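You operate a simulated robot arm through the tools that you are given. There is no shell and no other tool. Be economical: measure what you need, move in short steps, check, and stop when the job is done.

Carry out the task below with a simulated two-armed robot. There is one attempt and no reset: what you move stays moved.

Task
Fit the blue nozzle to the sauce tank and run herb sauce into the cup, up to its line.
Fine: latch the nozzle, shut the valve, stand the cup on the rail cart. Set down upright: cup.

Only the result counts: the job must be done as asked and must still hold three seconds after the hand-in. Knocking over, shifting, dropping, spilling or breaking anything else fails it.

Robot
Two 7-joint arms with two-finger parallel grippers on one trunk, on a base that drives. Base frame: it is fixed to the floor where the robot stands at the start and does not move with it; the origin is under the middle of the robot, x ahead of it, y to its left, z up; the surface under the hand at the start is at about z = 0.9. Lengths are in m, angles in degrees, forces in N, time in s.
The left shoulder is at the start at [0.06, 0.143, 0.926], the right one opposite. With the tool pointing down near the work surface each hand reaches from about 0.28 to 0.7 m from the robot's upright axis, wherever it stands, measured 20 degrees to its own side. Places, roughly: drip plate under the tank [0.7, -0.2, 0.9]; green tank valve [0.7, -0.2, 1.3]; latch with a yellow handle [0.6, -0.3, 1.2]; purple pump pad by the sauce tank [0.8, -0.5, 1.1]; top of the rail cart [0.7, -1.5, 0.9]. Payload 1.57 kg a hand.
Tool frame (each hand has its own): the origin (TCP) lies between the finger pads and is the grasp point; the fingertips stand 0.03 m ahead of it; z points along the fingers, y is the line along which they close. Largest opening 0.11 m; finger width 0.024, thickness 0.012; the body of the gripper, 0.048 by 0.112 m, starts 0.078 m behind the TCP.
Orientation is that of the tool frame in the base frame, as a unit quaternion [w, x, y, z]. With the fingers straight down and closing along the base's y, the tool's x points along the base's -x, its y along +y and its z along -z.

Tools
- The arms move only by the tool drive_tool. It takes "left_series", "right_series" or both (then of equal length, played together; a hand with none holds still); each is a list of rows, each a list of 6 numbers: the shift along the base's x, y, z in units of 20 mm (1.0 is 20 mm), then the turn, a rotation vector about the base's x, y, z in units of 4 degrees (1.0 is 4 degrees). In form: [[dx, dy, dz, ax, ay, az], ...]. A call has 1 to 12 rows; each row shifts and turns the commanded pose from where the row before left it. "left_claw" and "right_claw" are, for a hand that has rows, the gripper command, from -1 (fully open) to 1 (shut), values between in proportion, set as the call begins (left out, the last holds). A call with a number of a shift or a turn outside -1 to 1 is refused whole. A row lasts 0.2 s, in which the tool goes at most 0.05 m and 8.6 degrees; a call with a longer step from one row to the next is refused whole, and so is a gripper value outside its range. A pose out of reach is approached as far as the arm can. The call stops where the force on the tool passes 40 N (or 10 N more than at its start, if that is more) or the arm is blocked; 0.2 s more then pass. Each finger travels about 0.045 m/s and halts on what it meets, pressing with about 25 N; the grip force reading is that of the motor and also rises with nothing between the fingers. The clock runs only during rows and for 0.2 s after the last one: add rows that do not move to give the fingers time. It gives the time, the measured TCP pose, the force on the tool (base axes), the opening and the grip force at its end, in the units of the frame above (readings bear some noise), with the torque about the TCP (base axes, N m) and any sound that the robot's microphone picked up.
- Cameras (640 x 400 px; columns grow to the right, rows downward): "scene" is now at [0.0572, -0.0151, 1.555]; the picture's right is [-0.14, -0.99, 0.00], its down [-0.57, 0.08, -0.82] and it looks along [0.81, -0.12, -0.57] (base axes); focal length 262 px, centre (320, 200). "left" rides on the left gripper at [0.07, -0.016, -0.141] in its tool frame; the picture's right is [0.23, 0.97, 0.00], its down [-0.86, 0.20, -0.48] and it looks along [-0.47, 0.11, 0.88] (tool axes); focal length 222 px, centre (320, 200). "right" rides on the right gripper at [0.07, 0.016, -0.141] in its tool frame; the picture's right is [-0.23, 0.97, 0.00], its down [-0.86, -0.20, -0.48] and it looks along [-0.47, -0.11, 0.88] (tool axes); focal length 222 px, centre (320, 200). There is no depth. A picture from a camera that has moved, and an enlarged one, comes with that camera's place and axes in the base frame and with its lens.
- camera(camera): a new picture of that camera. No time passes.
- slide_trunk(by): slides the trunk up (or, below 0, down) by that many m; the arms and the scene camera ride with it, the base frame stays. It gives what a move gives, with no picture.
- steer(legs): drives the robot by 1 to 6 legs, each [ahead, left, turn to the left] in m, m and degrees, along the robot's own axes; the way and the turn of a leg run together, so that a leg with both is an arc; at most 1.5 m and 180 degrees a leg. The arms and the cameras ride along, it lands a little off, and it stops where it bumps. It gives what a move gives.
- turn_head(pan, tilt): turns the head with the scene camera to pan (to the left, within 86 degrees either way) and tilt (down, from -29 to 69), counted from straight ahead of the robot. It gives what a move gives.
- close_up(camera, box): a new picture of the part [left, top, right, bottom] of that camera's present view, enlarged. No time passes.
- hand_in(): hands the job in; it is judged then, once.

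Work in short steps. Places have to be worked out from the pictures, the camera data and where the tool is seen: move nearer, look again, correct. Check each grasp and each placing, and mend what went wrong. You have 120 turns and 92 pictures in all, those below and enlarged ones among them. Open the grippers and draw the arms clear of the work before you hand the job in, unless the task says otherwise; then end with one line.

The tools are called after "Call:" as name(argument=value, ...) on one line, values as JSON. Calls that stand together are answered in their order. drive_tool: Moves the arms, as the interface text tells. Its arguments: {"type":"object","properties":{"left_series":{"type":"array"},"left_claw":{"type":"number"},"right_series":{"type":"array"},"right_claw":{"type":"number"}},"required":[]} The other tools are called the same way: slide_trunk (by) slides the trunk up or down; steer (legs) drives the base; turn_head (pan, tilt) turns the head that bears the scene camera; camera (camera) takes a picture; close_up (camera, box) takes an enlarged picture of a part of a camera's view; hand_in () hands the job in.

At the start:

```text
t: 0.0
left_tool_pos: [0.6272, 0.1211, 0.9997]
left_orientation: [0.001, -0.001, 1.0, 0.0]
left_force: [0.1, -0.5, -0.4]
left_ft_torque: [0.01, 0.03, 0.01]
left_width: 0.1097
left_grasp_force: 0.1
right_tool_pos: [0.436, -0.306, 0.9995]
right_orientation: [0.0, 0.0, 1.0, -0.001]
right_force: [0.1, -0.1, 0.6]
right_ft_torque: [0.01, 0.05, 0.0]
right_width: 0.1101
right_grasp_force: 0.0
trunk travel left (down, up): [-0.525, 0.065]
robot x, y, heading: [-0.0014, 0.0001, 0.1]
head pan, tilt: [-8.1, 34.9]
```

scene: 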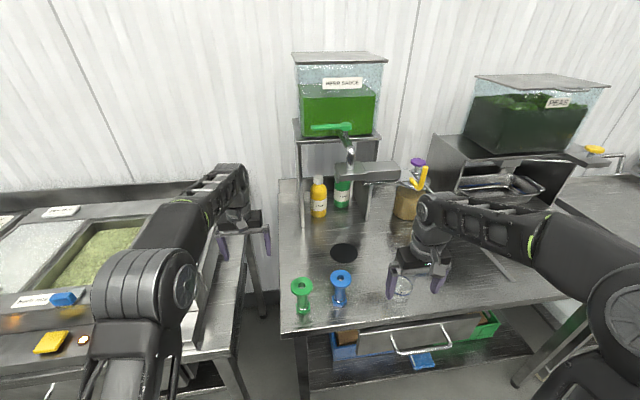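
right: 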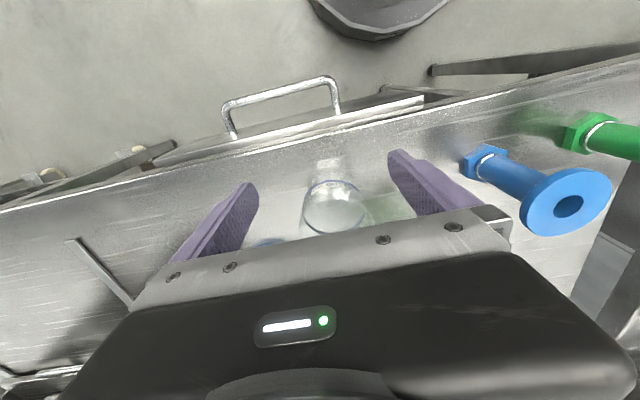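
left: 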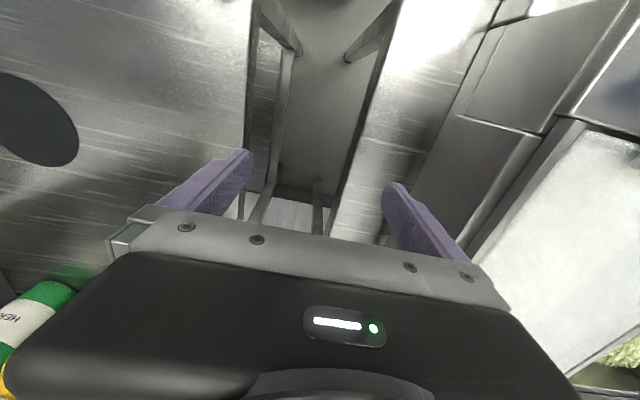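

I start by enlarging the tank/outlet area and the nozzles/cup area.

Call:
close_up(camera="scene", box=[270, 40, 460, 160])

Call:
close_up(camera="scene", box=[270, 150, 470, 320])

```text
3.33 times, centred on (365, 100) of scene
camera zoom: at [0.0572, -0.0151, 1.555], right [-0.14, -0.99, 0.0], down [-0.57, 0.08, -0.82], along [0.81, -0.12, -0.57], focal length 873 px, centre (170, 533)
```

zoom: 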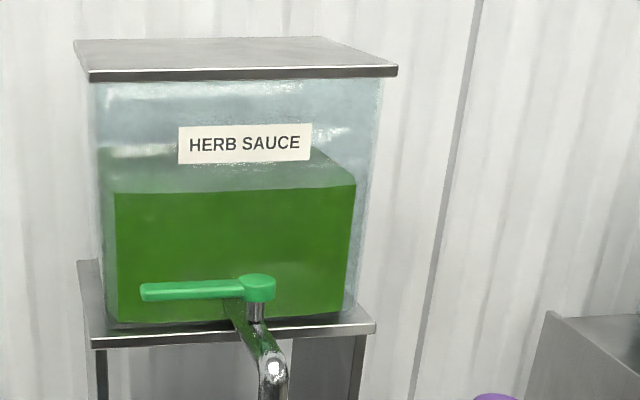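

```text
2.35 times, centred on (370, 235) of scene
camera zoom: at [0.0572, -0.0151, 1.555], right [-0.14, -0.99, 0.0], down [-0.57, 0.08, -0.82], along [0.81, -0.12, -0.57], focal length 616 px, centre (202, 118)
```

zoom: 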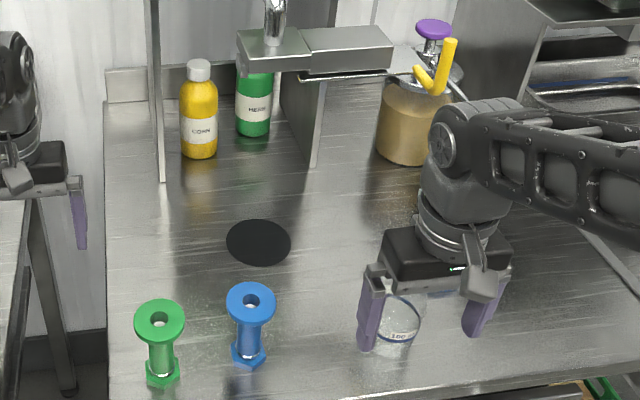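

Blue nozzle is at about (0.485, -0.134), ~0.1 m tall; outlet block at about (0.665, -0.19, 1.2). I turn the left hand level (fingers ahead) while drawing back, to view the outlet's underside with its camera.

Call:
drive_tool(left_series=[[-0.7, 0, 0.6, 0, -1, 0], [-0.7, 0, 0.6, 0, -1, 0], [-0.7, 0, 0.6, 0, -1, 0], [-0.7, 0, 0.6, 0, -1, 0], [-0.7, 0, 0.6, 0, -1, 0], [-0.7, 0, 0.6, 0, -1, 0], [-0.7, 0, 0.6, 0, -1, 0], [-0.7, 0, 0.6, 0, -1, 0], [-0.7, 0, 0, 0, -1, 0], [-0.7, 0, 0, 0, -1, 0], [-0.7, 0, 0, 0, -1, 0], [0, 0, 0, 0, -1, 0]])

Call:
drive_tool(left_series=[[0, -0.5, 0, 0, -1, 0], [0, -0.5, 0, 0, -1, 0], [0, -0.5, 0, 0, -1, 0], [0, -0.5, 0, 0, -1, 0], [0, -0.5, 0, 0, -1, 0], [0, -0.5, 0, 0, -1, 0], [0, -0.5, 0, 0, -1, 0], [0, -0.5, 0, 0, -1, 0], [0, -0.5, 0, 0, -1, 0], [0, -0.5, 0, 0, -1, 0]])

```text
t: 2.6
left_tool_pos: [0.4728, 0.1209, 1.0963]
left_orientation: [0.406, -0.001, 0.914, 0.0]
left_force: [-0.4, -0.4, -0.3]
left_ft_torque: [-0.03, 0.0, -0.01]
left_width: 0.1099
left_grasp_force: 0.1
right_tool_pos: [0.4356, -0.3043, 0.9995]
right_orientation: [0.0, -0.001, 1.0, 0.0]
right_force: [0.2, 0.6, 0.5]
right_ft_torque: [0.06, -0.01, 0.0]
right_width: 0.1097
right_grasp_force: 0.0
trunk travel left (down, up): [-0.525, 0.065]
robot x, y, heading: [-0.0004, 0.0003, -0.1]
head pan, tilt: [-8.1, 34.9]
```

```text
t: 4.8
left_tool_pos: [0.4819, 0.0148, 1.1005]
left_orientation: [0.695, -0.001, 0.719, 0.0]
left_force: [0.3, -0.1, 0.3]
left_ft_torque: [-0.02, 0.0, 0.01]
left_width: 0.11
left_grasp_force: 0.1
left hand out of reach, approached as far as the arm can: row 6, 7
right_tool_pos: [0.4363, -0.3052, 0.9989]
right_orientation: [0.0, 0.0, 1.0, 0.001]
right_force: [-0.1, 0.6, -0.2]
right_ft_torque: [0.03, 0.0, -0.02]
right_width: 0.11
right_grasp_force: 0.1
trunk travel left (down, up): [-0.525, 0.065]
robot x, y, heading: [0.0017, 0.0001, 0.0]
head pan, tilt: [-8.1, 34.9]
```

The left hand is nearly level. I look at the outlet with its camera.

Call:
camera(camera="left")

Call:
camera(camera="scene")

```text
86 pictures are left
camera left: at [0.3382, -0.002, 1.0356], right [-0.01, 0.97, -0.23], down [-0.45, 0.2, 0.87], along [0.89, 0.11, 0.44], focal length 222 px, centre (320, 200)
```

left: 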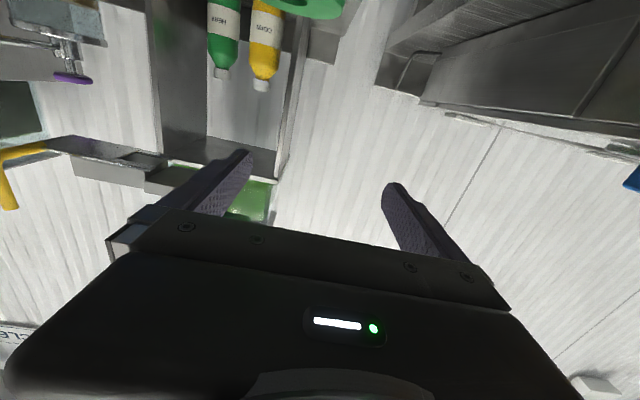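

```text
85 pictures are left
camera scene: at [0.0576, -0.0155, 1.555], right [-0.14, -0.99, 0.0], down [-0.57, 0.08, -0.82], along [0.81, -0.12, -0.57], focal length 262 px, centre (320, 200)
```

scene: 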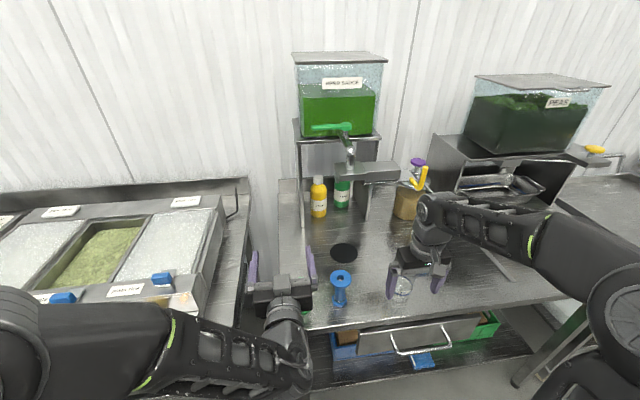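

The block shows at the picture's left; I enlarge it.

Call:
close_up(camera="left", box=[0, 100, 200, 225])

```text
3.20 times, centred on (100, 162) of left
camera zoom: at [0.3382, -0.002, 1.0356], right [-0.01, 0.97, -0.23], down [-0.45, 0.2, 0.87], along [0.89, 0.11, 0.44], focal length 711 px, centre (1024, 320)
```

zoom: 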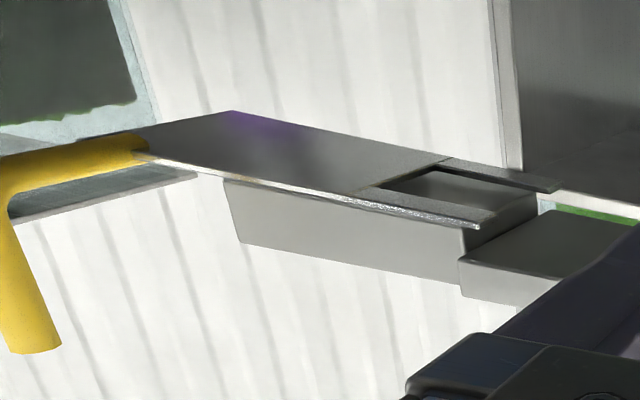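

There is a U-fork slide under the block, worked by the yellow handle; the nozzle flange must sit under the outlet and the fork slide left (+y) under it. I shift the left hand right for a better view of the outlet.

Call:
drive_tool(left_series=[[-0.3, -1, 0.2, 0, 0, 0], [-0.3, -1, 0.2, 0, 0, 0], [-0.3, -1, 0.2, 0, 0, 0], [-0.3, -1, 0.2, 0, 0, 0], [-0.3, -1, 0, 0, 0, 0]])

Call:
camera(camera="left")

```text
t: 6.0
left_tool_pos: [0.4526, -0.0865, 1.1156]
left_orientation: [0.695, -0.001, 0.719, 0.0]
left_force: [0.1, -0.1, 0.0]
left_ft_torque: [0.01, 0.02, 0.0]
left_width: 0.11
left_grasp_force: 0.0
right_tool_pos: [0.4358, -0.3054, 1.0007]
right_orientation: [-0.001, -0.001, 1.0, 0.0]
right_force: [0.3, 0.3, 0.7]
right_ft_torque: [0.02, 0.0, 0.01]
right_width: 0.1101
right_grasp_force: 0.0
trunk travel left (down, up): [-0.525, 0.065]
robot x, y, heading: [0.0005, -0.0016, -0.2]
head pan, tilt: [-8.1, 34.9]
```

```text
83 pictures are left
camera left: at [0.3073, -0.1015, 1.0515], right [-0.01, 0.97, -0.23], down [-0.45, 0.2, 0.87], along [0.89, 0.11, 0.44], focal length 222 px, centre (320, 200)
```

left: 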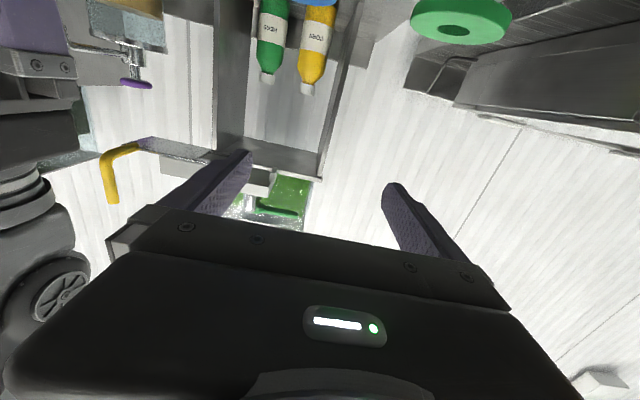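

The finger hides it; move forward and slightly left.

Call:
drive_tool(left_series=[[1, 0.6, 0, 0, 0, 0], [1, 0.6, 0, 0, 0, 0], [1, 0.6, 0, 0, 0, 0], [1, 0.6, 0, 0, 0, 0], [1, 0, 0, 0, 0, 0], [1, 0, 0, 0, 0, 0]])

Call:
close_up(camera="left", box=[0, 90, 240, 240])

```text
t: 7.4
left_tool_pos: [0.5732, -0.0384, 1.1154]
left_orientation: [0.695, 0.0, 0.719, -0.001]
left_force: [-0.1, -0.2, -0.5]
left_ft_torque: [0.0, -0.03, 0.02]
left_width: 0.1098
left_grasp_force: 0.1
right_tool_pos: [0.4363, -0.3044, 0.9991]
right_orientation: [0.001, -0.001, 1.0, 0.0]
right_force: [-0.5, -0.3, -0.3]
right_ft_torque: [0.03, 0.02, 0.02]
right_width: 0.1098
right_grasp_force: 0.0
trunk travel left (down, up): [-0.525, 0.065]
robot x, y, heading: [0.0033, 0.0053, -0.2]
head pan, tilt: [-8.1, 34.9]
```

```text
2.67 times, centred on (120, 165) of left
camera zoom: at [0.4286, -0.0533, 1.0518], right [-0.01, 0.97, -0.23], down [-0.45, 0.2, 0.87], along [0.89, 0.11, 0.44], focal length 592 px, centre (853, 293)
```

zoom: 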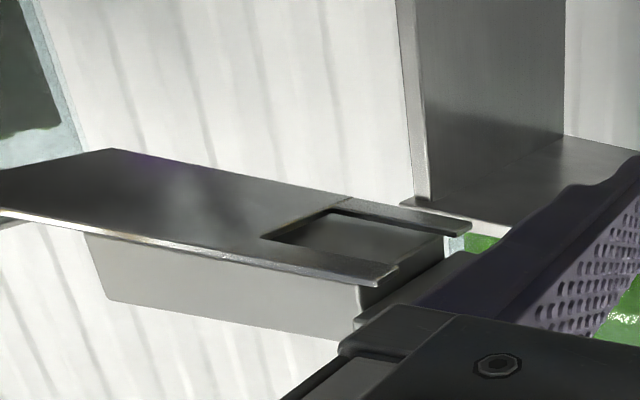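

Fork tips are at about y=-0.213, bottom z≈1.197, slot centre x≈0.678. I tilt the left hand up, lower, with fingers partly closed, to see the outlet's underside.

Call:
drive_tool(left_series=[[-0.5, 0.5, -0.4, 0, -1, 0], [-0.5, 0.5, -0.4, 0, -1, 0], [-0.5, 0.5, -0.4, 0, -1, 0], [-0.5, 0.5, -0.4, 0, -1, 0], [-0.5, 0, 0, 0, -1, 0], [-0.5, 0, 0, 0, 0, 0]], left_claw=0.3)

Call:
camera(camera="left")

```text
t: 8.8
left_tool_pos: [0.5256, -0.024, 1.1318]
left_orientation: [0.808, 0.0, 0.589, 0.001]
left_force: [0.2, 0.1, 0.3]
left_ft_torque: [0.02, -0.02, 0.01]
left_width: 0.0385
left_grasp_force: 0.1
left hand out of reach, approached as far as the arm can: row 4, 5, 6
right_tool_pos: [0.4364, -0.3041, 0.9999]
right_orientation: [0.0, 0.0, 1.0, 0.0]
right_force: [0.4, -0.2, 0.0]
right_ft_torque: [0.0, -0.01, 0.02]
right_width: 0.1099
right_grasp_force: 0.0
trunk travel left (down, up): [-0.525, 0.065]
robot x, y, heading: [-0.0032, -0.0013, 0.1]
head pan, tilt: [-8.1, 34.9]
```

```text
81 pictures are left
camera left: at [0.4121, -0.0397, 1.022], right [0.07, 0.97, -0.22], down [-0.72, 0.2, 0.67], along [0.69, 0.11, 0.71], focal length 222 px, centre (320, 200)
```

left: 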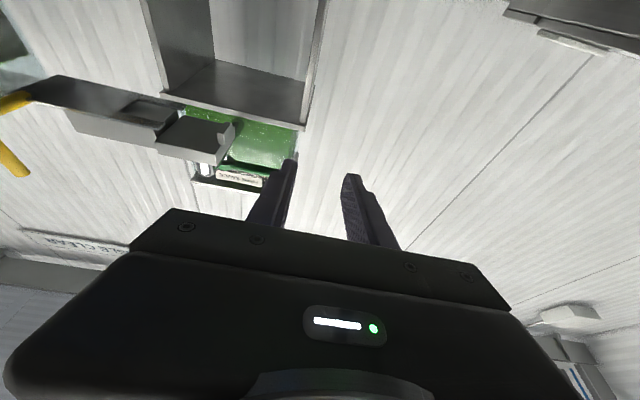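

Now the outlet's underside is visible; enlarge it.

Call:
close_up(camera="left", box=[80, 80, 260, 190])

```text
3.56 times, centred on (170, 135) of left
camera zoom: at [0.4121, -0.0397, 1.022], right [0.07, 0.97, -0.22], down [-0.72, 0.2, 0.67], along [0.69, 0.11, 0.71], focal length 790 px, centre (853, 431)
```

zoom: 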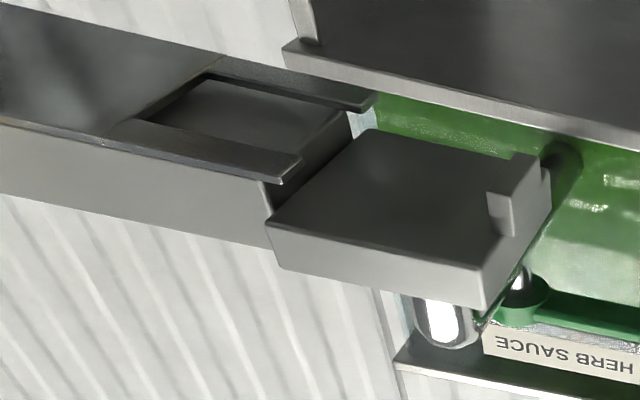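

Outlet block has a flat bottom (~z 1.215), centred about (0.677,-0.184), with a stop at its left edge (inner face y≈-0.156). I raise the right hand off the cup, restore the left hand to near level (15° down) opened, then back the base off for arm room.

Call:
drive_tool(left_series=[[-0.5, 0, 0.4, 0, 1, 0], [-0.5, 0, 0.4, 0, 1, 0], [-0.5, 0, 0.4, 0, 1, 0], [-0.5, 0, 0, 0, 1, 0], [-0.5, 0, 0, 0, 1, 0], [0, 0, 0, 0, 1, 0], [0, 0, 0, 0, 1, 0], [0, 0, 0, 0, 1, 0]], right_series=[[0, 0, 1, 0, 0, 0], [0, 0, 1, 0, 0, 0], [0, 0, 1, 0, 0, 0], [0, 0, 1, 0, 0, 0], [0, 0, 1, 0, 0, 0], [0, 0, 1, 0, 0, 0], [0, 0, 1, 0, 0, 0], [0, 0, 0, 0, 0, 0]], left_claw=-1)

Call:
steer(legs=[[-0.18, 0, 0]])

Call:
camera(camera="scene")

```text
t: 10.6
left_tool_pos: [0.475, -0.0247, 1.1548]
left_orientation: [0.616, 0.0, 0.788, 0.0]
left_force: [0.3, 0.0, -1.1]
left_ft_torque: [-0.01, -0.01, 0.02]
left_width: 0.11
left_grasp_force: 0.0
right_tool_pos: [0.4302, -0.3137, 1.1253]
right_orientation: [0.03, 0.011, 0.999, 0.02]
right_force: [-0.5, 0.5, 0.3]
right_ft_torque: [0.0, 0.0, -0.02]
right_width: 0.11
right_grasp_force: 0.3
right hand out of reach, approached as far as the arm can: row 6, 7
trunk travel left (down, up): [-0.525, 0.065]
robot x, y, heading: [-0.0004, 0.0041, 0.1]
head pan, tilt: [-8.1, 34.9]
```

```text
t: 12.1
left_tool_pos: [0.2936, -0.0249, 1.1555]
left_orientation: [0.617, 0.0, 0.787, -0.001]
left_force: [-1.1, 0.2, 0.4]
left_ft_torque: [-0.01, -0.04, 0.0]
left_width: 0.11
left_grasp_force: 0.1
right_tool_pos: [0.2482, -0.3155, 1.1252]
right_orientation: [0.03, 0.012, 0.999, 0.02]
right_force: [-1.2, 1.6, -0.5]
right_ft_torque: [-0.01, -0.03, -0.01]
right_width: 0.1101
right_grasp_force: 0.1
trunk travel left (down, up): [-0.525, 0.065]
robot x, y, heading: [-0.1821, -0.0015, -0.3]
head pan, tilt: [-8.1, 34.9]
```

```text
79 pictures are left
camera scene: at [-0.1258, -0.0151, 1.5551], right [-0.14, -0.99, 0.0], down [-0.56, 0.08, -0.82], along [0.81, -0.12, -0.57], focal length 262 px, centre (320, 200)
```

scene: 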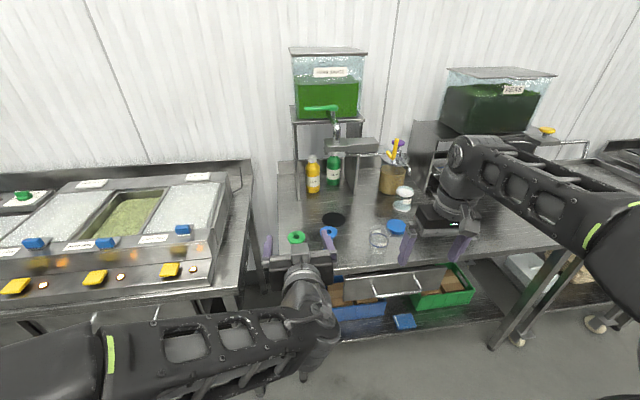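

I enlarge the table to identify the cup, the blue round thing and others.

Call:
close_up(camera="scene", box=[260, 120, 460, 280])

```text
2.50 times, centred on (360, 200) of scene
camera zoom: at [-0.1258, -0.0151, 1.5551], right [-0.14, -0.99, 0.0], down [-0.56, 0.08, -0.82], along [0.81, -0.12, -0.57], focal length 655 px, centre (220, 200)
```

zoom: 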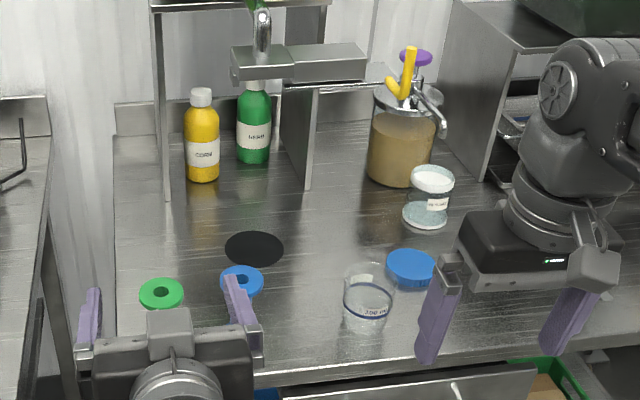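

Blue nozzle axis ≈(0.483,-0.133). I lower the left hand in front of the table edge to z≈0.95, fingers at 0.08 opening to clear the green nozzle.

Call:
drive_tool(left_series=[[0.2, -0.5, -1, 0, 0, 0], [0.2, -0.5, -1, 0, 0, 0], [0.2, -0.5, -1, 0, 0, 0], [0.2, -0.5, -1, 0, 0, 0], [0.2, -0.5, -1, 0, 0, 0], [0.2, -0.5, -1, 0, 0, 0], [0.2, -0.5, -1, 0, 0, 0], [0.2, -0.5, -1, 0, 0, 0], [0.2, -0.5, -1, 0, 0, 0], [0.2, -0.5, -1, 0, 0, 0], [0, -0.4, -0.2, 0, 0, 0]], left_claw=-0.45)

Call:
camera(camera="left")

```text
t: 14.5
left_tool_pos: [0.3345, -0.1337, 0.9504]
left_orientation: [0.616, 0.0, 0.788, -0.001]
left_force: [-0.2, 0.4, -0.4]
left_ft_torque: [0.02, 0.01, 0.03]
left_width: 0.0798
left_grasp_force: 0.0
right_tool_pos: [0.2489, -0.3147, 1.1248]
right_orientation: [0.03, 0.013, 0.999, 0.021]
right_force: [0.4, 0.0, 0.1]
right_ft_torque: [0.01, 0.02, 0.0]
right_width: 0.1104
right_grasp_force: 0.0
trunk travel left (down, up): [-0.525, 0.065]
robot x, y, heading: [-0.1822, 0.0003, -0.2]
head pan, tilt: [-8.1, 34.9]
```

```text
77 pictures are left
camera left: at [0.1805, -0.1485, 0.9177], right [-0.05, 0.97, -0.22], down [-0.26, 0.2, 0.94], along [0.96, 0.11, 0.24], focal length 222 px, centre (320, 200)
```

left: 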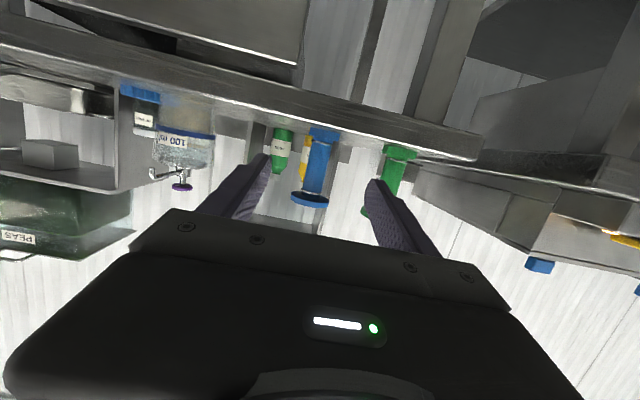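

Alignment in y looks right (~-0.130). I enlarge the nozzle to measure stem and flange.

Call:
close_up(camera="left", box=[240, 110, 400, 220])

```text
3.64 times, centred on (320, 165) of left
camera zoom: at [0.1805, -0.1485, 0.9177], right [-0.05, 0.97, -0.22], down [-0.26, 0.2, 0.94], along [0.96, 0.11, 0.24], focal length 808 px, centre (320, 327)
```

zoom: 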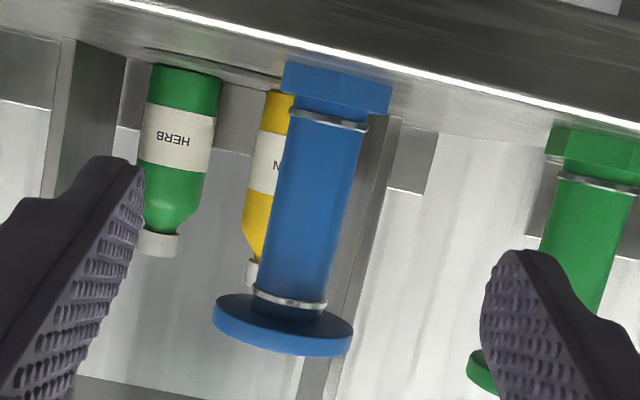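

Stem Ø≈27 mm, flange Ø≈52 mm, flange underside z≈0.986. Advance to the stem and close.

Call:
drive_tool(left_series=[[1, 0, 0, 0, 0, 0], [1, 0, 0, 0, 0, 0], [1, 0, 0, 0, 0, 0], [1, 0, 0, 0, 0, 0], [1, 0, 0, 0, 0, 0], [1, 0.1, 0, 0, 0, 0], [1, 0.1, 0, 0, 0, 0], [0.4, 0, 0, 0, 0, 0]])

Call:
close_up(camera="left", box=[200, 80, 440, 240])

```text
t: 16.3
left_tool_pos: [0.4835, -0.1287, 0.9513]
left_orientation: [0.616, 0.0, 0.788, -0.001]
left_force: [-0.6, -1.1, -0.8]
left_ft_torque: [-0.03, -0.01, 0.0]
left_width: 0.0797
left_grasp_force: 0.1
right_tool_pos: [0.249, -0.3148, 1.1243]
right_orientation: [0.03, 0.012, 0.999, 0.021]
right_force: [-0.4, -0.5, 0.9]
right_ft_torque: [-0.03, 0.05, 0.01]
right_width: 0.1102
right_grasp_force: 0.1
trunk travel left (down, up): [-0.525, 0.065]
robot x, y, heading: [-0.1787, 0.0012, -0.0]
head pan, tilt: [-8.1, 34.9]
```

```text
2.50 times, centred on (320, 160) of left
camera zoom: at [0.3283, -0.1442, 0.9175], right [-0.05, 0.97, -0.22], down [-0.26, 0.2, 0.95], along [0.96, 0.11, 0.24], focal length 555 px, centre (320, 300)
```

zoom: 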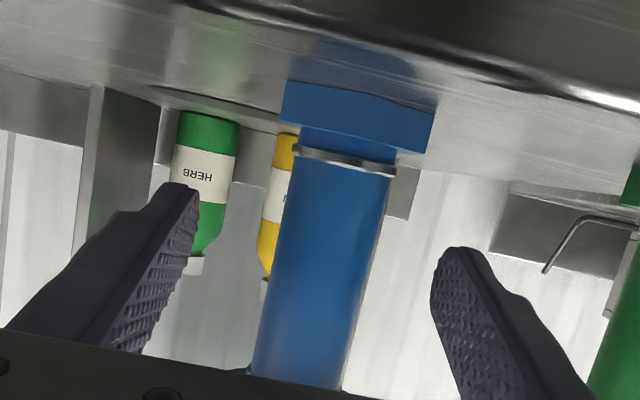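

Depth checks out (stem at the TCP). Close the fingers.

Call:
drive_tool(left_series=[[0, 0, 0, 0, 0, 0], [0, 0, 0, 0, 0, 0], [0, 0, 0, 0, 0, 0], [0, 0, 0, 0, 0, 0], [0, 0, 0, 0, 0, 0], [0, 0, 0, 0, 0, 0]], left_claw=1)

```text
t: 17.7
left_tool_pos: [0.4825, -0.1291, 0.9498]
left_orientation: [0.615, 0.001, 0.788, -0.002]
left_force: [0.7, -0.8, -0.5]
left_ft_torque: [0.04, -0.02, -0.01]
left_width: 0.0263
left_grasp_force: 24.8
right_tool_pos: [0.2481, -0.3149, 1.1245]
right_orientation: [0.03, 0.012, 0.999, 0.02]
right_force: [-0.7, -0.9, 0.3]
right_ft_torque: [0.03, 0.02, 0.0]
right_width: 0.1102
right_grasp_force: 0.1
trunk travel left (down, up): [-0.525, 0.065]
robot x, y, heading: [-0.1815, -0.0014, -0.2]
head pan, tilt: [-8.1, 34.9]
```

Nozzle gripped (0.026 wide). Lift it 0.14 m, yawing the hand 20° so its body stays left, while the right hand begins turning level.

Call:
drive_tool(left_series=[[0, 0, 0.5, 0, 0, 0], [0, 0, 1, 0, 0, 0], [0, 0, 1, 0, 0, 0], [0, 0, 1, 0, 0, -1], [0, 0, 1, 0, 0, -1], [0, 0, 1, 0, 0, -1], [0, 0, 1, 0, 0, -1], [0, 0, 0.5, 0, 0, -1], [0, 0, 0, 0, 0, 0], [0, 0, 0, 0, 0, 0]], right_series=[[0.5, -0.5, 0, 0, -1, 0], [0.5, -0.5, 0, 0, -1, 0], [0.5, -0.5, 0, 0, -1, 0], [0.5, -0.5, 0, 0, -1, 0], [0.5, -0.5, 0, 0, -1, 0], [0.5, -0.5, 0, 0, -1, 0], [0.5, -0.5, 0, 0, -1, 0], [0.5, -0.5, 0, 0, -1, 0], [0.5, -0.5, 0, 0, -1, 0], [0.5, -0.5, 0, 0, -1, 0]], right_claw=1)

Call:
drive_tool(right_series=[[0.5, 0, 0.5, 0, -1, 0], [0.5, 0, 0.5, 0, -1, 0], [0.5, 0, 0.5, 0, -1, 0], [0.5, 0, 0.5, 0, -1, 0], [0.5, 0, 0.5, 0, -1, 0], [0.5, 0, 0.5, 0, -1, 0], [0.5, 0, 0.5, 0, -1, 0], [0.5, 0, 0.5, 0, -1, 0], [0, 0, 0, 0, -1, 0]])

Call:
camera(camera="scene")

```text
t: 19.9
left_tool_pos: [0.4823, -0.1276, 1.0915]
left_orientation: [0.606, 0.138, 0.776, -0.108]
left_force: [0.8, 0.6, 0.1]
left_ft_torque: [0.01, -0.01, 0.01]
left_width: 0.0261
left_grasp_force: 25.5
right_tool_pos: [0.35, -0.4147, 1.124]
right_orientation: [0.371, 0.004, 0.929, 0.023]
right_force: [-0.1, -0.3, -0.4]
right_ft_torque: [0.01, 0.02, 0.02]
right_width: 0.0001
right_grasp_force: 21.6
trunk travel left (down, up): [-0.525, 0.065]
robot x, y, heading: [-0.1783, -0.0006, 0.0]
head pan, tilt: [-8.1, 34.9]
```

```text
t: 21.9
left_tool_pos: [0.4827, -0.1278, 1.0912]
left_orientation: [0.606, 0.136, 0.776, -0.107]
left_force: [0.4, 0.3, -2.0]
left_ft_torque: [0.01, -0.02, -0.02]
left_width: 0.0262
left_grasp_force: 25.2
right_tool_pos: [0.4293, -0.4153, 1.2052]
right_orientation: [0.639, -0.003, 0.769, 0.024]
right_force: [0.0, 0.2, 0.2]
right_ft_torque: [0.02, 0.0, -0.02]
right_width: 0.0001
right_grasp_force: 21.3
trunk travel left (down, up): [-0.525, 0.065]
robot x, y, heading: [-0.1804, -0.001, -0.2]
head pan, tilt: [-8.1, 34.9]
```

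```text
74 pictures are left
camera scene: at [-0.1241, -0.0153, 1.555], right [-0.14, -0.99, 0.0], down [-0.57, 0.08, -0.82], along [0.81, -0.12, -0.57], focal length 262 px, centre (320, 200)
```

scene: 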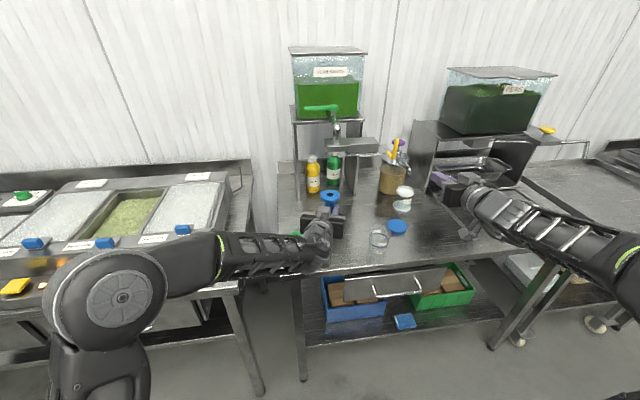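

Both hands are fine. Drive the base 0.08 m ahead for comfortable reach.

Call:
steer(legs=[[0.08, 0, 0]])

Call:
close_up(camera="scene", box=[260, 80, 500, 240])

Call:
camera(camera="right")

```text
t: 23.0
left_tool_pos: [0.5634, -0.1292, 1.0899]
left_orientation: [0.605, 0.138, 0.776, -0.108]
left_force: [0.5, 0.5, 0.1]
left_ft_torque: [0.0, -0.05, 0.0]
left_width: 0.0262
left_grasp_force: 24.3
right_tool_pos: [0.5102, -0.4151, 1.2027]
right_orientation: [0.637, -0.002, 0.77, 0.023]
right_force: [0.5, -0.5, 0.2]
right_ft_torque: [0.0, -0.02, -0.03]
right_width: 0.0
right_grasp_force: 21.2
trunk travel left (down, up): [-0.525, 0.065]
robot x, y, heading: [-0.101, -0.0014, -0.3]
head pan, tilt: [-8.1, 34.9]
```

```text
2.50 times, centred on (380, 160) of scene
camera zoom: at [-0.042, -0.0154, 1.5549], right [-0.14, -0.99, 0.0], down [-0.57, 0.08, -0.82], along [0.81, -0.12, -0.57], focal length 655 px, centre (170, 300)
```

zoom: 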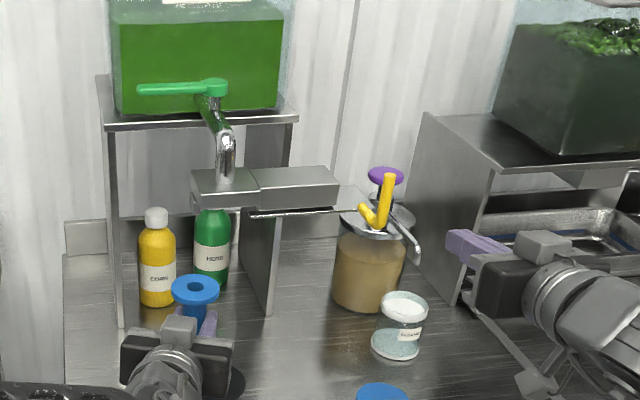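

```text
72 pictures are left
camera right: at [0.3581, -0.4024, 1.1616], right [0.01, 0.97, 0.26], down [-0.3, -0.24, 0.92], along [0.95, -0.09, 0.29], focal length 222 px, centre (320, 200)
```

right: 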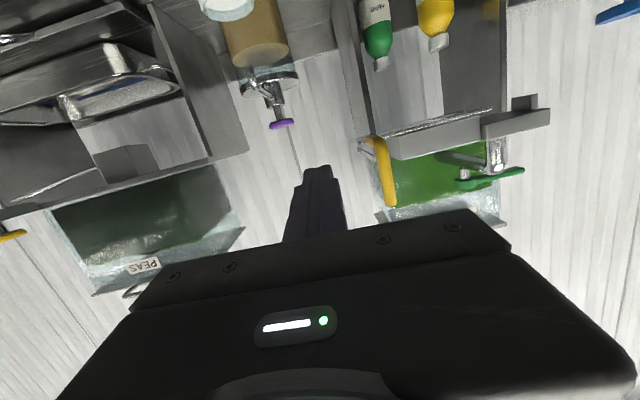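

Handle rod is seen at right of the block. Now move the nozzle under the outlet at (0.677,-0.184), still low.

Call:
drive_tool(left_series=[[0.95, -0.46, 0, 0, 0, 0], [0.95, -0.46, 0, 0, 0, 0], [0.95, -0.46, 0, 0, 0, 0], [0.95, -0.46, 0, 0, 0, 0], [0.95, -0.46, 0, 0, 0, 0], [0.93, -0.46, 0, 0, 0, 0], [0, 0, 0.5, 0, 0, 0], [0, 0, 0.5, 0, 0, 0]])

Call:
camera(camera="left")

Call:
camera(camera="right")

```text
t: 24.8
left_tool_pos: [0.6763, -0.1849, 1.1105]
left_orientation: [0.606, 0.138, 0.776, -0.108]
left_force: [0.0, -1.0, -0.8]
left_ft_torque: [-0.02, 0.0, -0.02]
left_width: 0.026
left_grasp_force: 24.8
right_tool_pos: [0.5096, -0.4149, 1.2042]
right_orientation: [0.638, -0.003, 0.77, 0.024]
right_force: [0.7, -0.3, 0.2]
right_ft_torque: [0.0, -0.04, -0.01]
right_width: 0.0
right_grasp_force: 21.3
trunk travel left (down, up): [-0.525, 0.065]
robot x, y, heading: [-0.0989, 0.0006, -0.1]
head pan, tilt: [-8.1, 34.9]
```

```text
71 pictures are left
camera left: at [0.5259, -0.1457, 1.0777], right [0.28, 0.93, -0.22], down [-0.17, 0.28, 0.95], along [0.94, -0.23, 0.24], focal length 222 px, centre (320, 200)
```

left: 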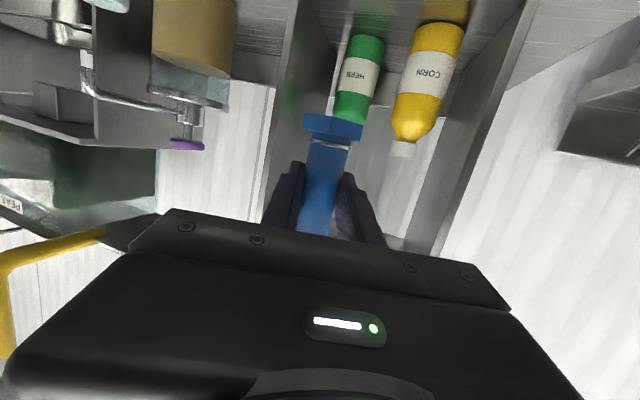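

```text
70 pictures are left
camera right: at [0.3567, -0.4025, 1.1622], right [0.01, 0.97, 0.26], down [-0.3, -0.24, 0.92], along [0.95, -0.09, 0.29], focal length 222 px, centre (320, 200)
```

right: 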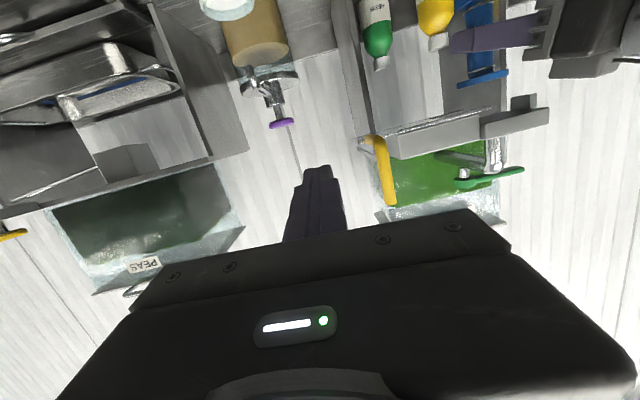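

The right hand camera sees outlet, stop and nozzle well; enlarge.

Call:
close_up(camera="right", box=[350, 50, 560, 190])

```text
2.86 times, centred on (455, 120) of right
camera zoom: at [0.3567, -0.4025, 1.1622], right [0.01, 0.97, 0.26], down [-0.3, -0.24, 0.92], along [0.95, -0.09, 0.29], focal length 635 px, centre (-66, 429)
```

zoom: 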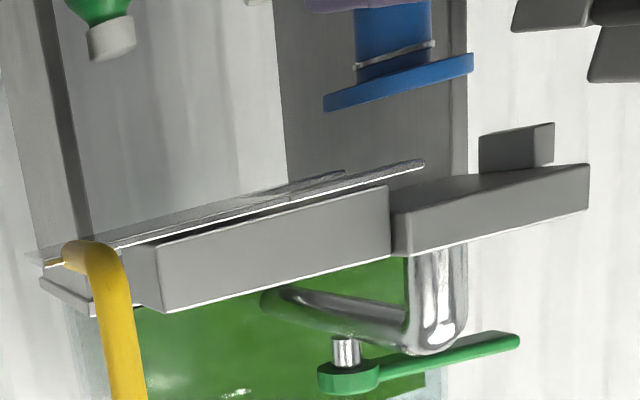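

Estimates suggest the outlet centre may be nearer (0.669,-0.181). Raise the nozzle to just beneath the fork level and compare directly.

Call:
drive_tool(left_series=[[-0.3, 0.1, 0.5, 0, 0, 0], [0, 0, 0.5, 0, 0, 0], [0, 0, 0.2, 0, 0, 0]])

Call:
close_up(camera="right", box=[400, 70, 560, 170])

Call:
close_up(camera="scene", box=[280, 120, 440, 220])

```text
t: 25.6
left_tool_pos: [0.6691, -0.1817, 1.1358]
left_orientation: [0.606, 0.137, 0.776, -0.107]
left_force: [-0.3, -0.5, -1.1]
left_ft_torque: [0.03, 0.01, -0.03]
left_width: 0.0262
left_grasp_force: 25.2
right_tool_pos: [0.5096, -0.4143, 1.2049]
right_orientation: [0.639, -0.003, 0.769, 0.024]
right_force: [-0.6, 0.0, 0.1]
right_ft_torque: [-0.03, 0.03, -0.04]
right_width: 0.0
right_grasp_force: 21.5
trunk travel left (down, up): [-0.525, 0.065]
robot x, y, heading: [-0.1025, -0.0017, 0.0]
head pan, tilt: [-8.1, 34.9]
```

```text
4.00 times, centred on (480, 120) of right
camera zoom: at [0.3567, -0.4024, 1.1622], right [0.01, 0.97, 0.26], down [-0.3, -0.24, 0.92], along [0.95, -0.09, 0.29], focal length 888 px, centre (-320, 520)
```

zoom: 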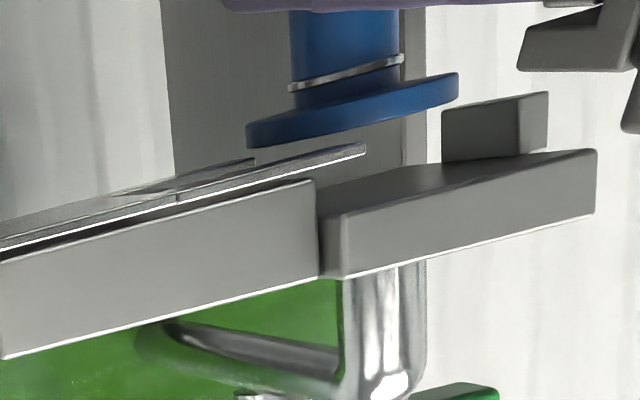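

```text
4.00 times, centred on (360, 170) of scene
camera zoom: at [-0.0439, -0.0153, 1.555], right [-0.14, -0.99, 0.0], down [-0.57, 0.08, -0.82], along [0.81, -0.12, -0.57], focal length 1048 px, centre (160, 320)
```

zoom: 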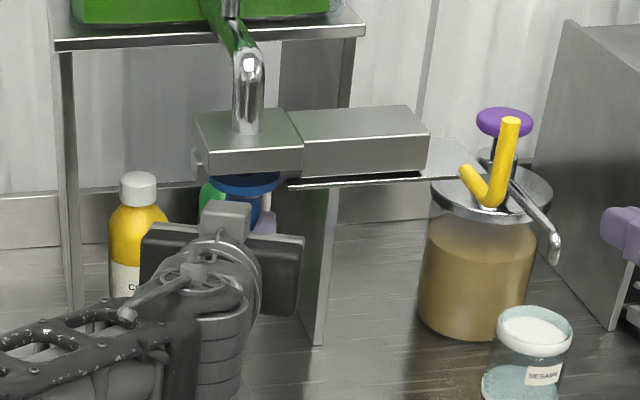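

Relative measurement: nozzle must go about -7 mm in x and +4 mm in y. Correct, then rise 20 mm and creep up until contact.

Call:
drive_tool(left_series=[[-0.35, 0.2, 0, 0, 0, 0], [0, 0, 0.5, 0, 0, 0], [0, 0, 0.25, 0, 0, 0]])

Call:
close_up(camera="right", box=[400, 70, 560, 170])

```text
t: 26.4
left_tool_pos: [0.6639, -0.1771, 1.1513]
left_orientation: [0.606, 0.137, 0.776, -0.107]
left_force: [0.1, -0.2, -0.3]
left_ft_torque: [0.0, 0.01, -0.01]
left_width: 0.026
left_grasp_force: 25.4
right_tool_pos: [0.5095, -0.4157, 1.2034]
right_orientation: [0.638, -0.003, 0.769, 0.024]
right_force: [-0.9, -0.3, -0.6]
right_ft_torque: [-0.03, -0.02, -0.03]
right_width: 0.0
right_grasp_force: 21.2
trunk travel left (down, up): [-0.525, 0.065]
robot x, y, heading: [-0.1009, -0.0019, -0.2]
head pan, tilt: [-8.1, 34.9]
```

```text
4.00 times, centred on (480, 120) of right
camera zoom: at [0.3567, -0.4024, 1.1623], right [0.01, 0.97, 0.26], down [-0.3, -0.24, 0.92], along [0.95, -0.09, 0.29], focal length 888 px, centre (-320, 520)
```

zoom: 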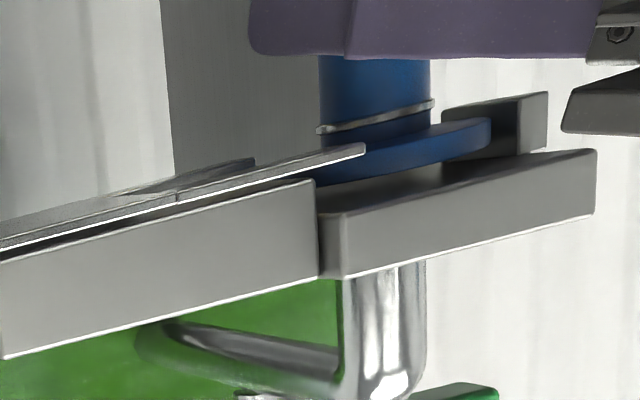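

Aligned with the pipe. Creep up.

Call:
drive_tool(left_series=[[0, 0, 0.15, 0, 0, 0], [0, 0, 0.15, 0, 0, 0], [0, 0, 0.1, 0, 0, 0]])

Call:
close_up(camera="right", box=[400, 70, 560, 170])

```text
t: 27.2
left_tool_pos: [0.6633, -0.1788, 1.1546]
left_orientation: [0.604, 0.138, 0.777, -0.108]
left_force: [-2.3, 1.3, -8.7]
left_ft_torque: [-0.07, -0.25, -0.05]
left_width: 0.0262
left_grasp_force: 25.0
right_tool_pos: [0.5087, -0.4155, 1.2036]
right_orientation: [0.638, -0.002, 0.77, 0.023]
right_force: [-0.2, 0.2, 0.5]
right_ft_torque: [-0.01, 0.0, -0.01]
right_width: 0.0
right_grasp_force: 21.1
trunk travel left (down, up): [-0.525, 0.065]
robot x, y, heading: [-0.0995, -0.0021, -0.3]
head pan, tilt: [-8.1, 34.9]
```

```text
4.00 times, centred on (480, 120) of right
camera zoom: at [0.3572, -0.4023, 1.1619], right [0.01, 0.97, 0.26], down [-0.3, -0.24, 0.92], along [0.95, -0.09, 0.29], focal length 888 px, centre (-320, 520)
```

zoom: 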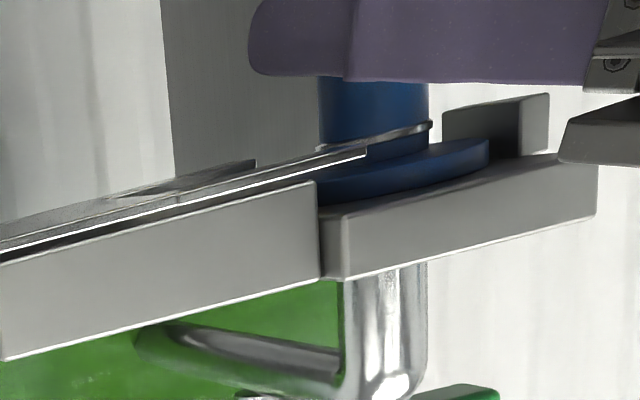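

Flange is seated against the outlet (≈9 N up). Now bring the closed right fingers beside the handle rod (≈0.587,-0.349).

Call:
drive_tool(right_series=[[0.9, 0, 0.1, 0, 0, 0], [0.9, 0, 0.1, 0, 0, 0], [0.9, 0, 0.1, 0, 0, 0], [0.9, 0.2, 0, 0, 0, 0], [0, 0.5, 0, 0, 0, 0], [0, 0.5, 0, 0, 0, 0]])

Call:
close_up(camera="scene", box=[280, 120, 480, 245])

Call:
camera(camera="right")

```text
t: 28.6
left_tool_pos: [0.6646, -0.178, 1.157]
left_orientation: [0.605, 0.137, 0.777, -0.107]
left_force: [-2.5, 0.4, -17.1]
left_ft_torque: [0.03, -0.09, -0.05]
left_width: 0.0263
left_grasp_force: 24.8
right_tool_pos: [0.5829, -0.3908, 1.2097]
right_orientation: [0.638, -0.002, 0.77, 0.024]
right_force: [-0.5, -0.1, -0.1]
right_ft_torque: [0.01, -0.05, 0.02]
right_width: 0.0001
right_grasp_force: 21.3
trunk travel left (down, up): [-0.525, 0.065]
robot x, y, heading: [-0.1028, -0.0018, 0.0]
head pan, tilt: [-8.1, 34.9]
```

```text
3.20 times, centred on (380, 182) of scene
camera zoom: at [-0.0421, -0.0157, 1.5548], right [-0.14, -0.99, 0.0], down [-0.57, 0.08, -0.82], along [0.81, -0.12, -0.57], focal length 838 px, centre (128, 256)
```

zoom: 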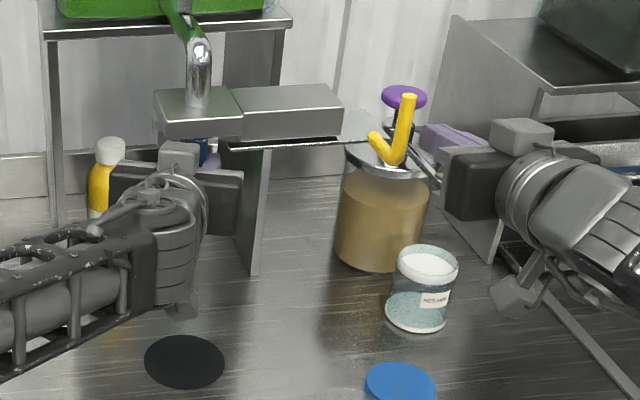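

```text
63 pictures are left
camera right: at [0.4302, -0.3784, 1.1673], right [0.01, 0.97, 0.26], down [-0.3, -0.24, 0.92], along [0.95, -0.09, 0.29], focal length 222 px, centre (320, 200)
```

right: 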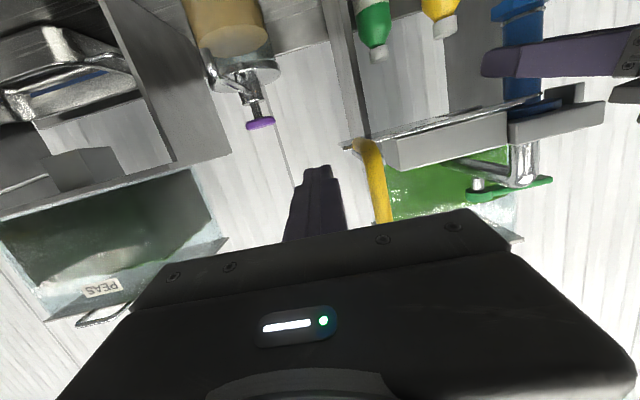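

Push left in 10 mm rows.

Call:
drive_tool(right_series=[[0, 0.5, 0, 0, 0, 0], [0, 0.5, 0, 0, 0, 0], [0, 0.5, 0, 0, 0, 0], [0, 0.5, 0, 0, 0, 0], [0, 0.5, 0, 0, 0, 0], [0, 0.5, 0, 0, 0, 0]])

Call:
close_up(camera="right", box=[320, 50, 560, 200])

```text
t: 30.0
left_tool_pos: [0.6657, -0.1786, 1.1567]
left_orientation: [0.605, 0.137, 0.777, -0.108]
left_force: [-1.1, 0.5, -18.1]
left_ft_torque: [0.05, 0.07, -0.02]
left_width: 0.0262
left_grasp_force: 25.3
right_tool_pos: [0.5829, -0.3315, 1.2089]
right_orientation: [0.637, -0.003, 0.77, 0.025]
right_force: [-0.3, -1.4, -0.4]
right_ft_torque: [-0.02, -0.01, -0.03]
right_width: 0.0
right_grasp_force: 21.2
trunk travel left (down, up): [-0.525, 0.065]
robot x, y, heading: [-0.1037, 0.0004, -0.1]
head pan, tilt: [-8.1, 34.9]
```

```text
2.67 times, centred on (440, 125) of right
camera zoom: at [0.4302, -0.3187, 1.1672], right [0.01, 0.97, 0.26], down [-0.3, -0.24, 0.92], along [0.95, -0.09, 0.29], focal length 592 px, centre (0, 400)
```

zoom: 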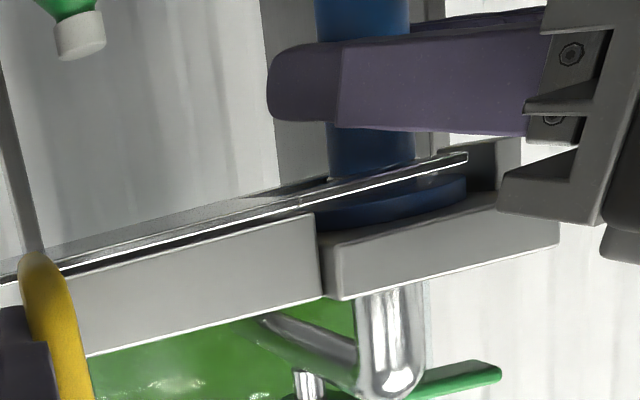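

The fork is sliding under the flange with hardly any force. Continue until resistance.

Call:
drive_tool(right_series=[[0, 0.5, 0, 0, 0, 0], [0, 0.5, 0, 0, 0, 0], [0, 0.3, 0, 0, 0, 0], [0, 0.3, 0, 0, 0, 0]])

Call:
close_up(camera="right", box=[320, 50, 560, 200])

```text
t: 31.0
left_tool_pos: [0.6643, -0.1816, 1.1556]
left_orientation: [0.606, 0.137, 0.777, -0.105]
left_force: [-5.9, 7.5, -15.7]
left_ft_torque: [-0.03, -0.03, 0.07]
left_width: 0.0262
left_grasp_force: 25.2
right_tool_pos: [0.5828, -0.3088, 1.209]
right_orientation: [0.638, 0.002, 0.769, 0.022]
right_force: [8.9, -26.1, 3.6]
right_ft_torque: [-0.27, -0.11, -0.23]
right_width: 0.0
right_grasp_force: 21.2
trunk travel left (down, up): [-0.525, 0.065]
robot x, y, heading: [-0.0991, 0.0013, -0.3]
head pan, tilt: [-8.1, 34.9]
```

```text
2.67 times, centred on (440, 125) of right
camera zoom: at [0.4303, -0.2942, 1.1671], right [0.02, 0.97, 0.26], down [-0.31, -0.24, 0.92], along [0.95, -0.1, 0.29], focal length 592 px, centre (0, 400)
```

zoom: 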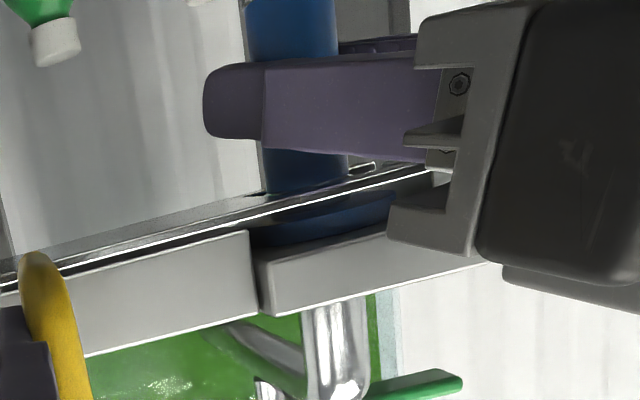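

Strong resistance (26 N). I zoom to see whether the slot end has met the stem or the fork meets the left gripper.

Call:
close_up(camera="right", box=[380, 90, 510, 170])

Call:
close_up(camera="left", box=[0, 100, 640, 400])

Call:
close_up(camera="scene", box=[290, 130, 450, 230])

```text
4.92 times, centred on (445, 130) of right
camera zoom: at [0.4303, -0.2942, 1.1671], right [0.02, 0.97, 0.26], down [-0.31, -0.24, 0.92], along [0.95, -0.1, 0.29], focal length 1094 px, centre (-295, 545)
```

zoom: 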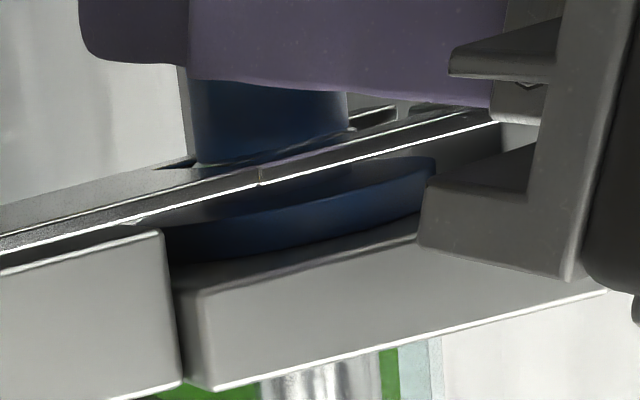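

```text
1.00 times, centred on (320, 250) of left (not enlarged: the box is as wide or as high as the picture)
camera zoom: at [0.5154, -0.143, 1.1235], right [0.28, 0.93, -0.22], down [-0.17, 0.27, 0.95], along [0.94, -0.23, 0.24], focal length 222 px, centre (320, 150)
```

zoom: 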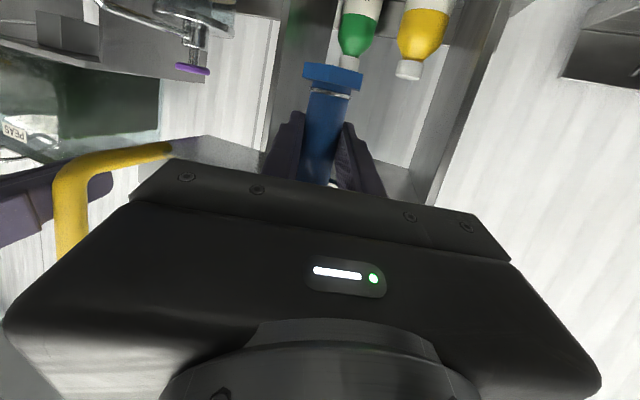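

```text
4.00 times, centred on (370, 180) of scene
camera zoom: at [-0.0413, -0.0197, 1.5549], right [-0.14, -0.99, 0.0], down [-0.57, 0.09, -0.82], along [0.81, -0.12, -0.57], focal length 1048 px, centre (120, 280)
```

zoom: 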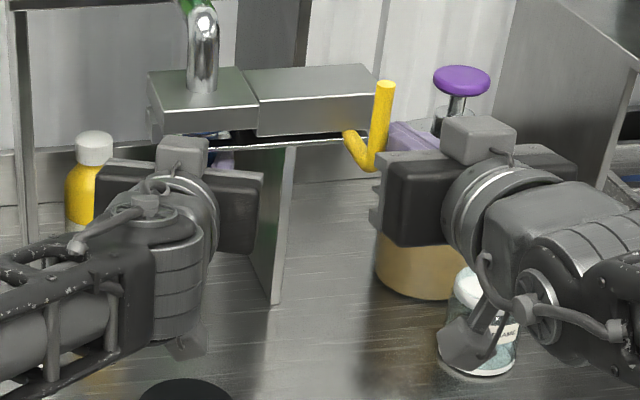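

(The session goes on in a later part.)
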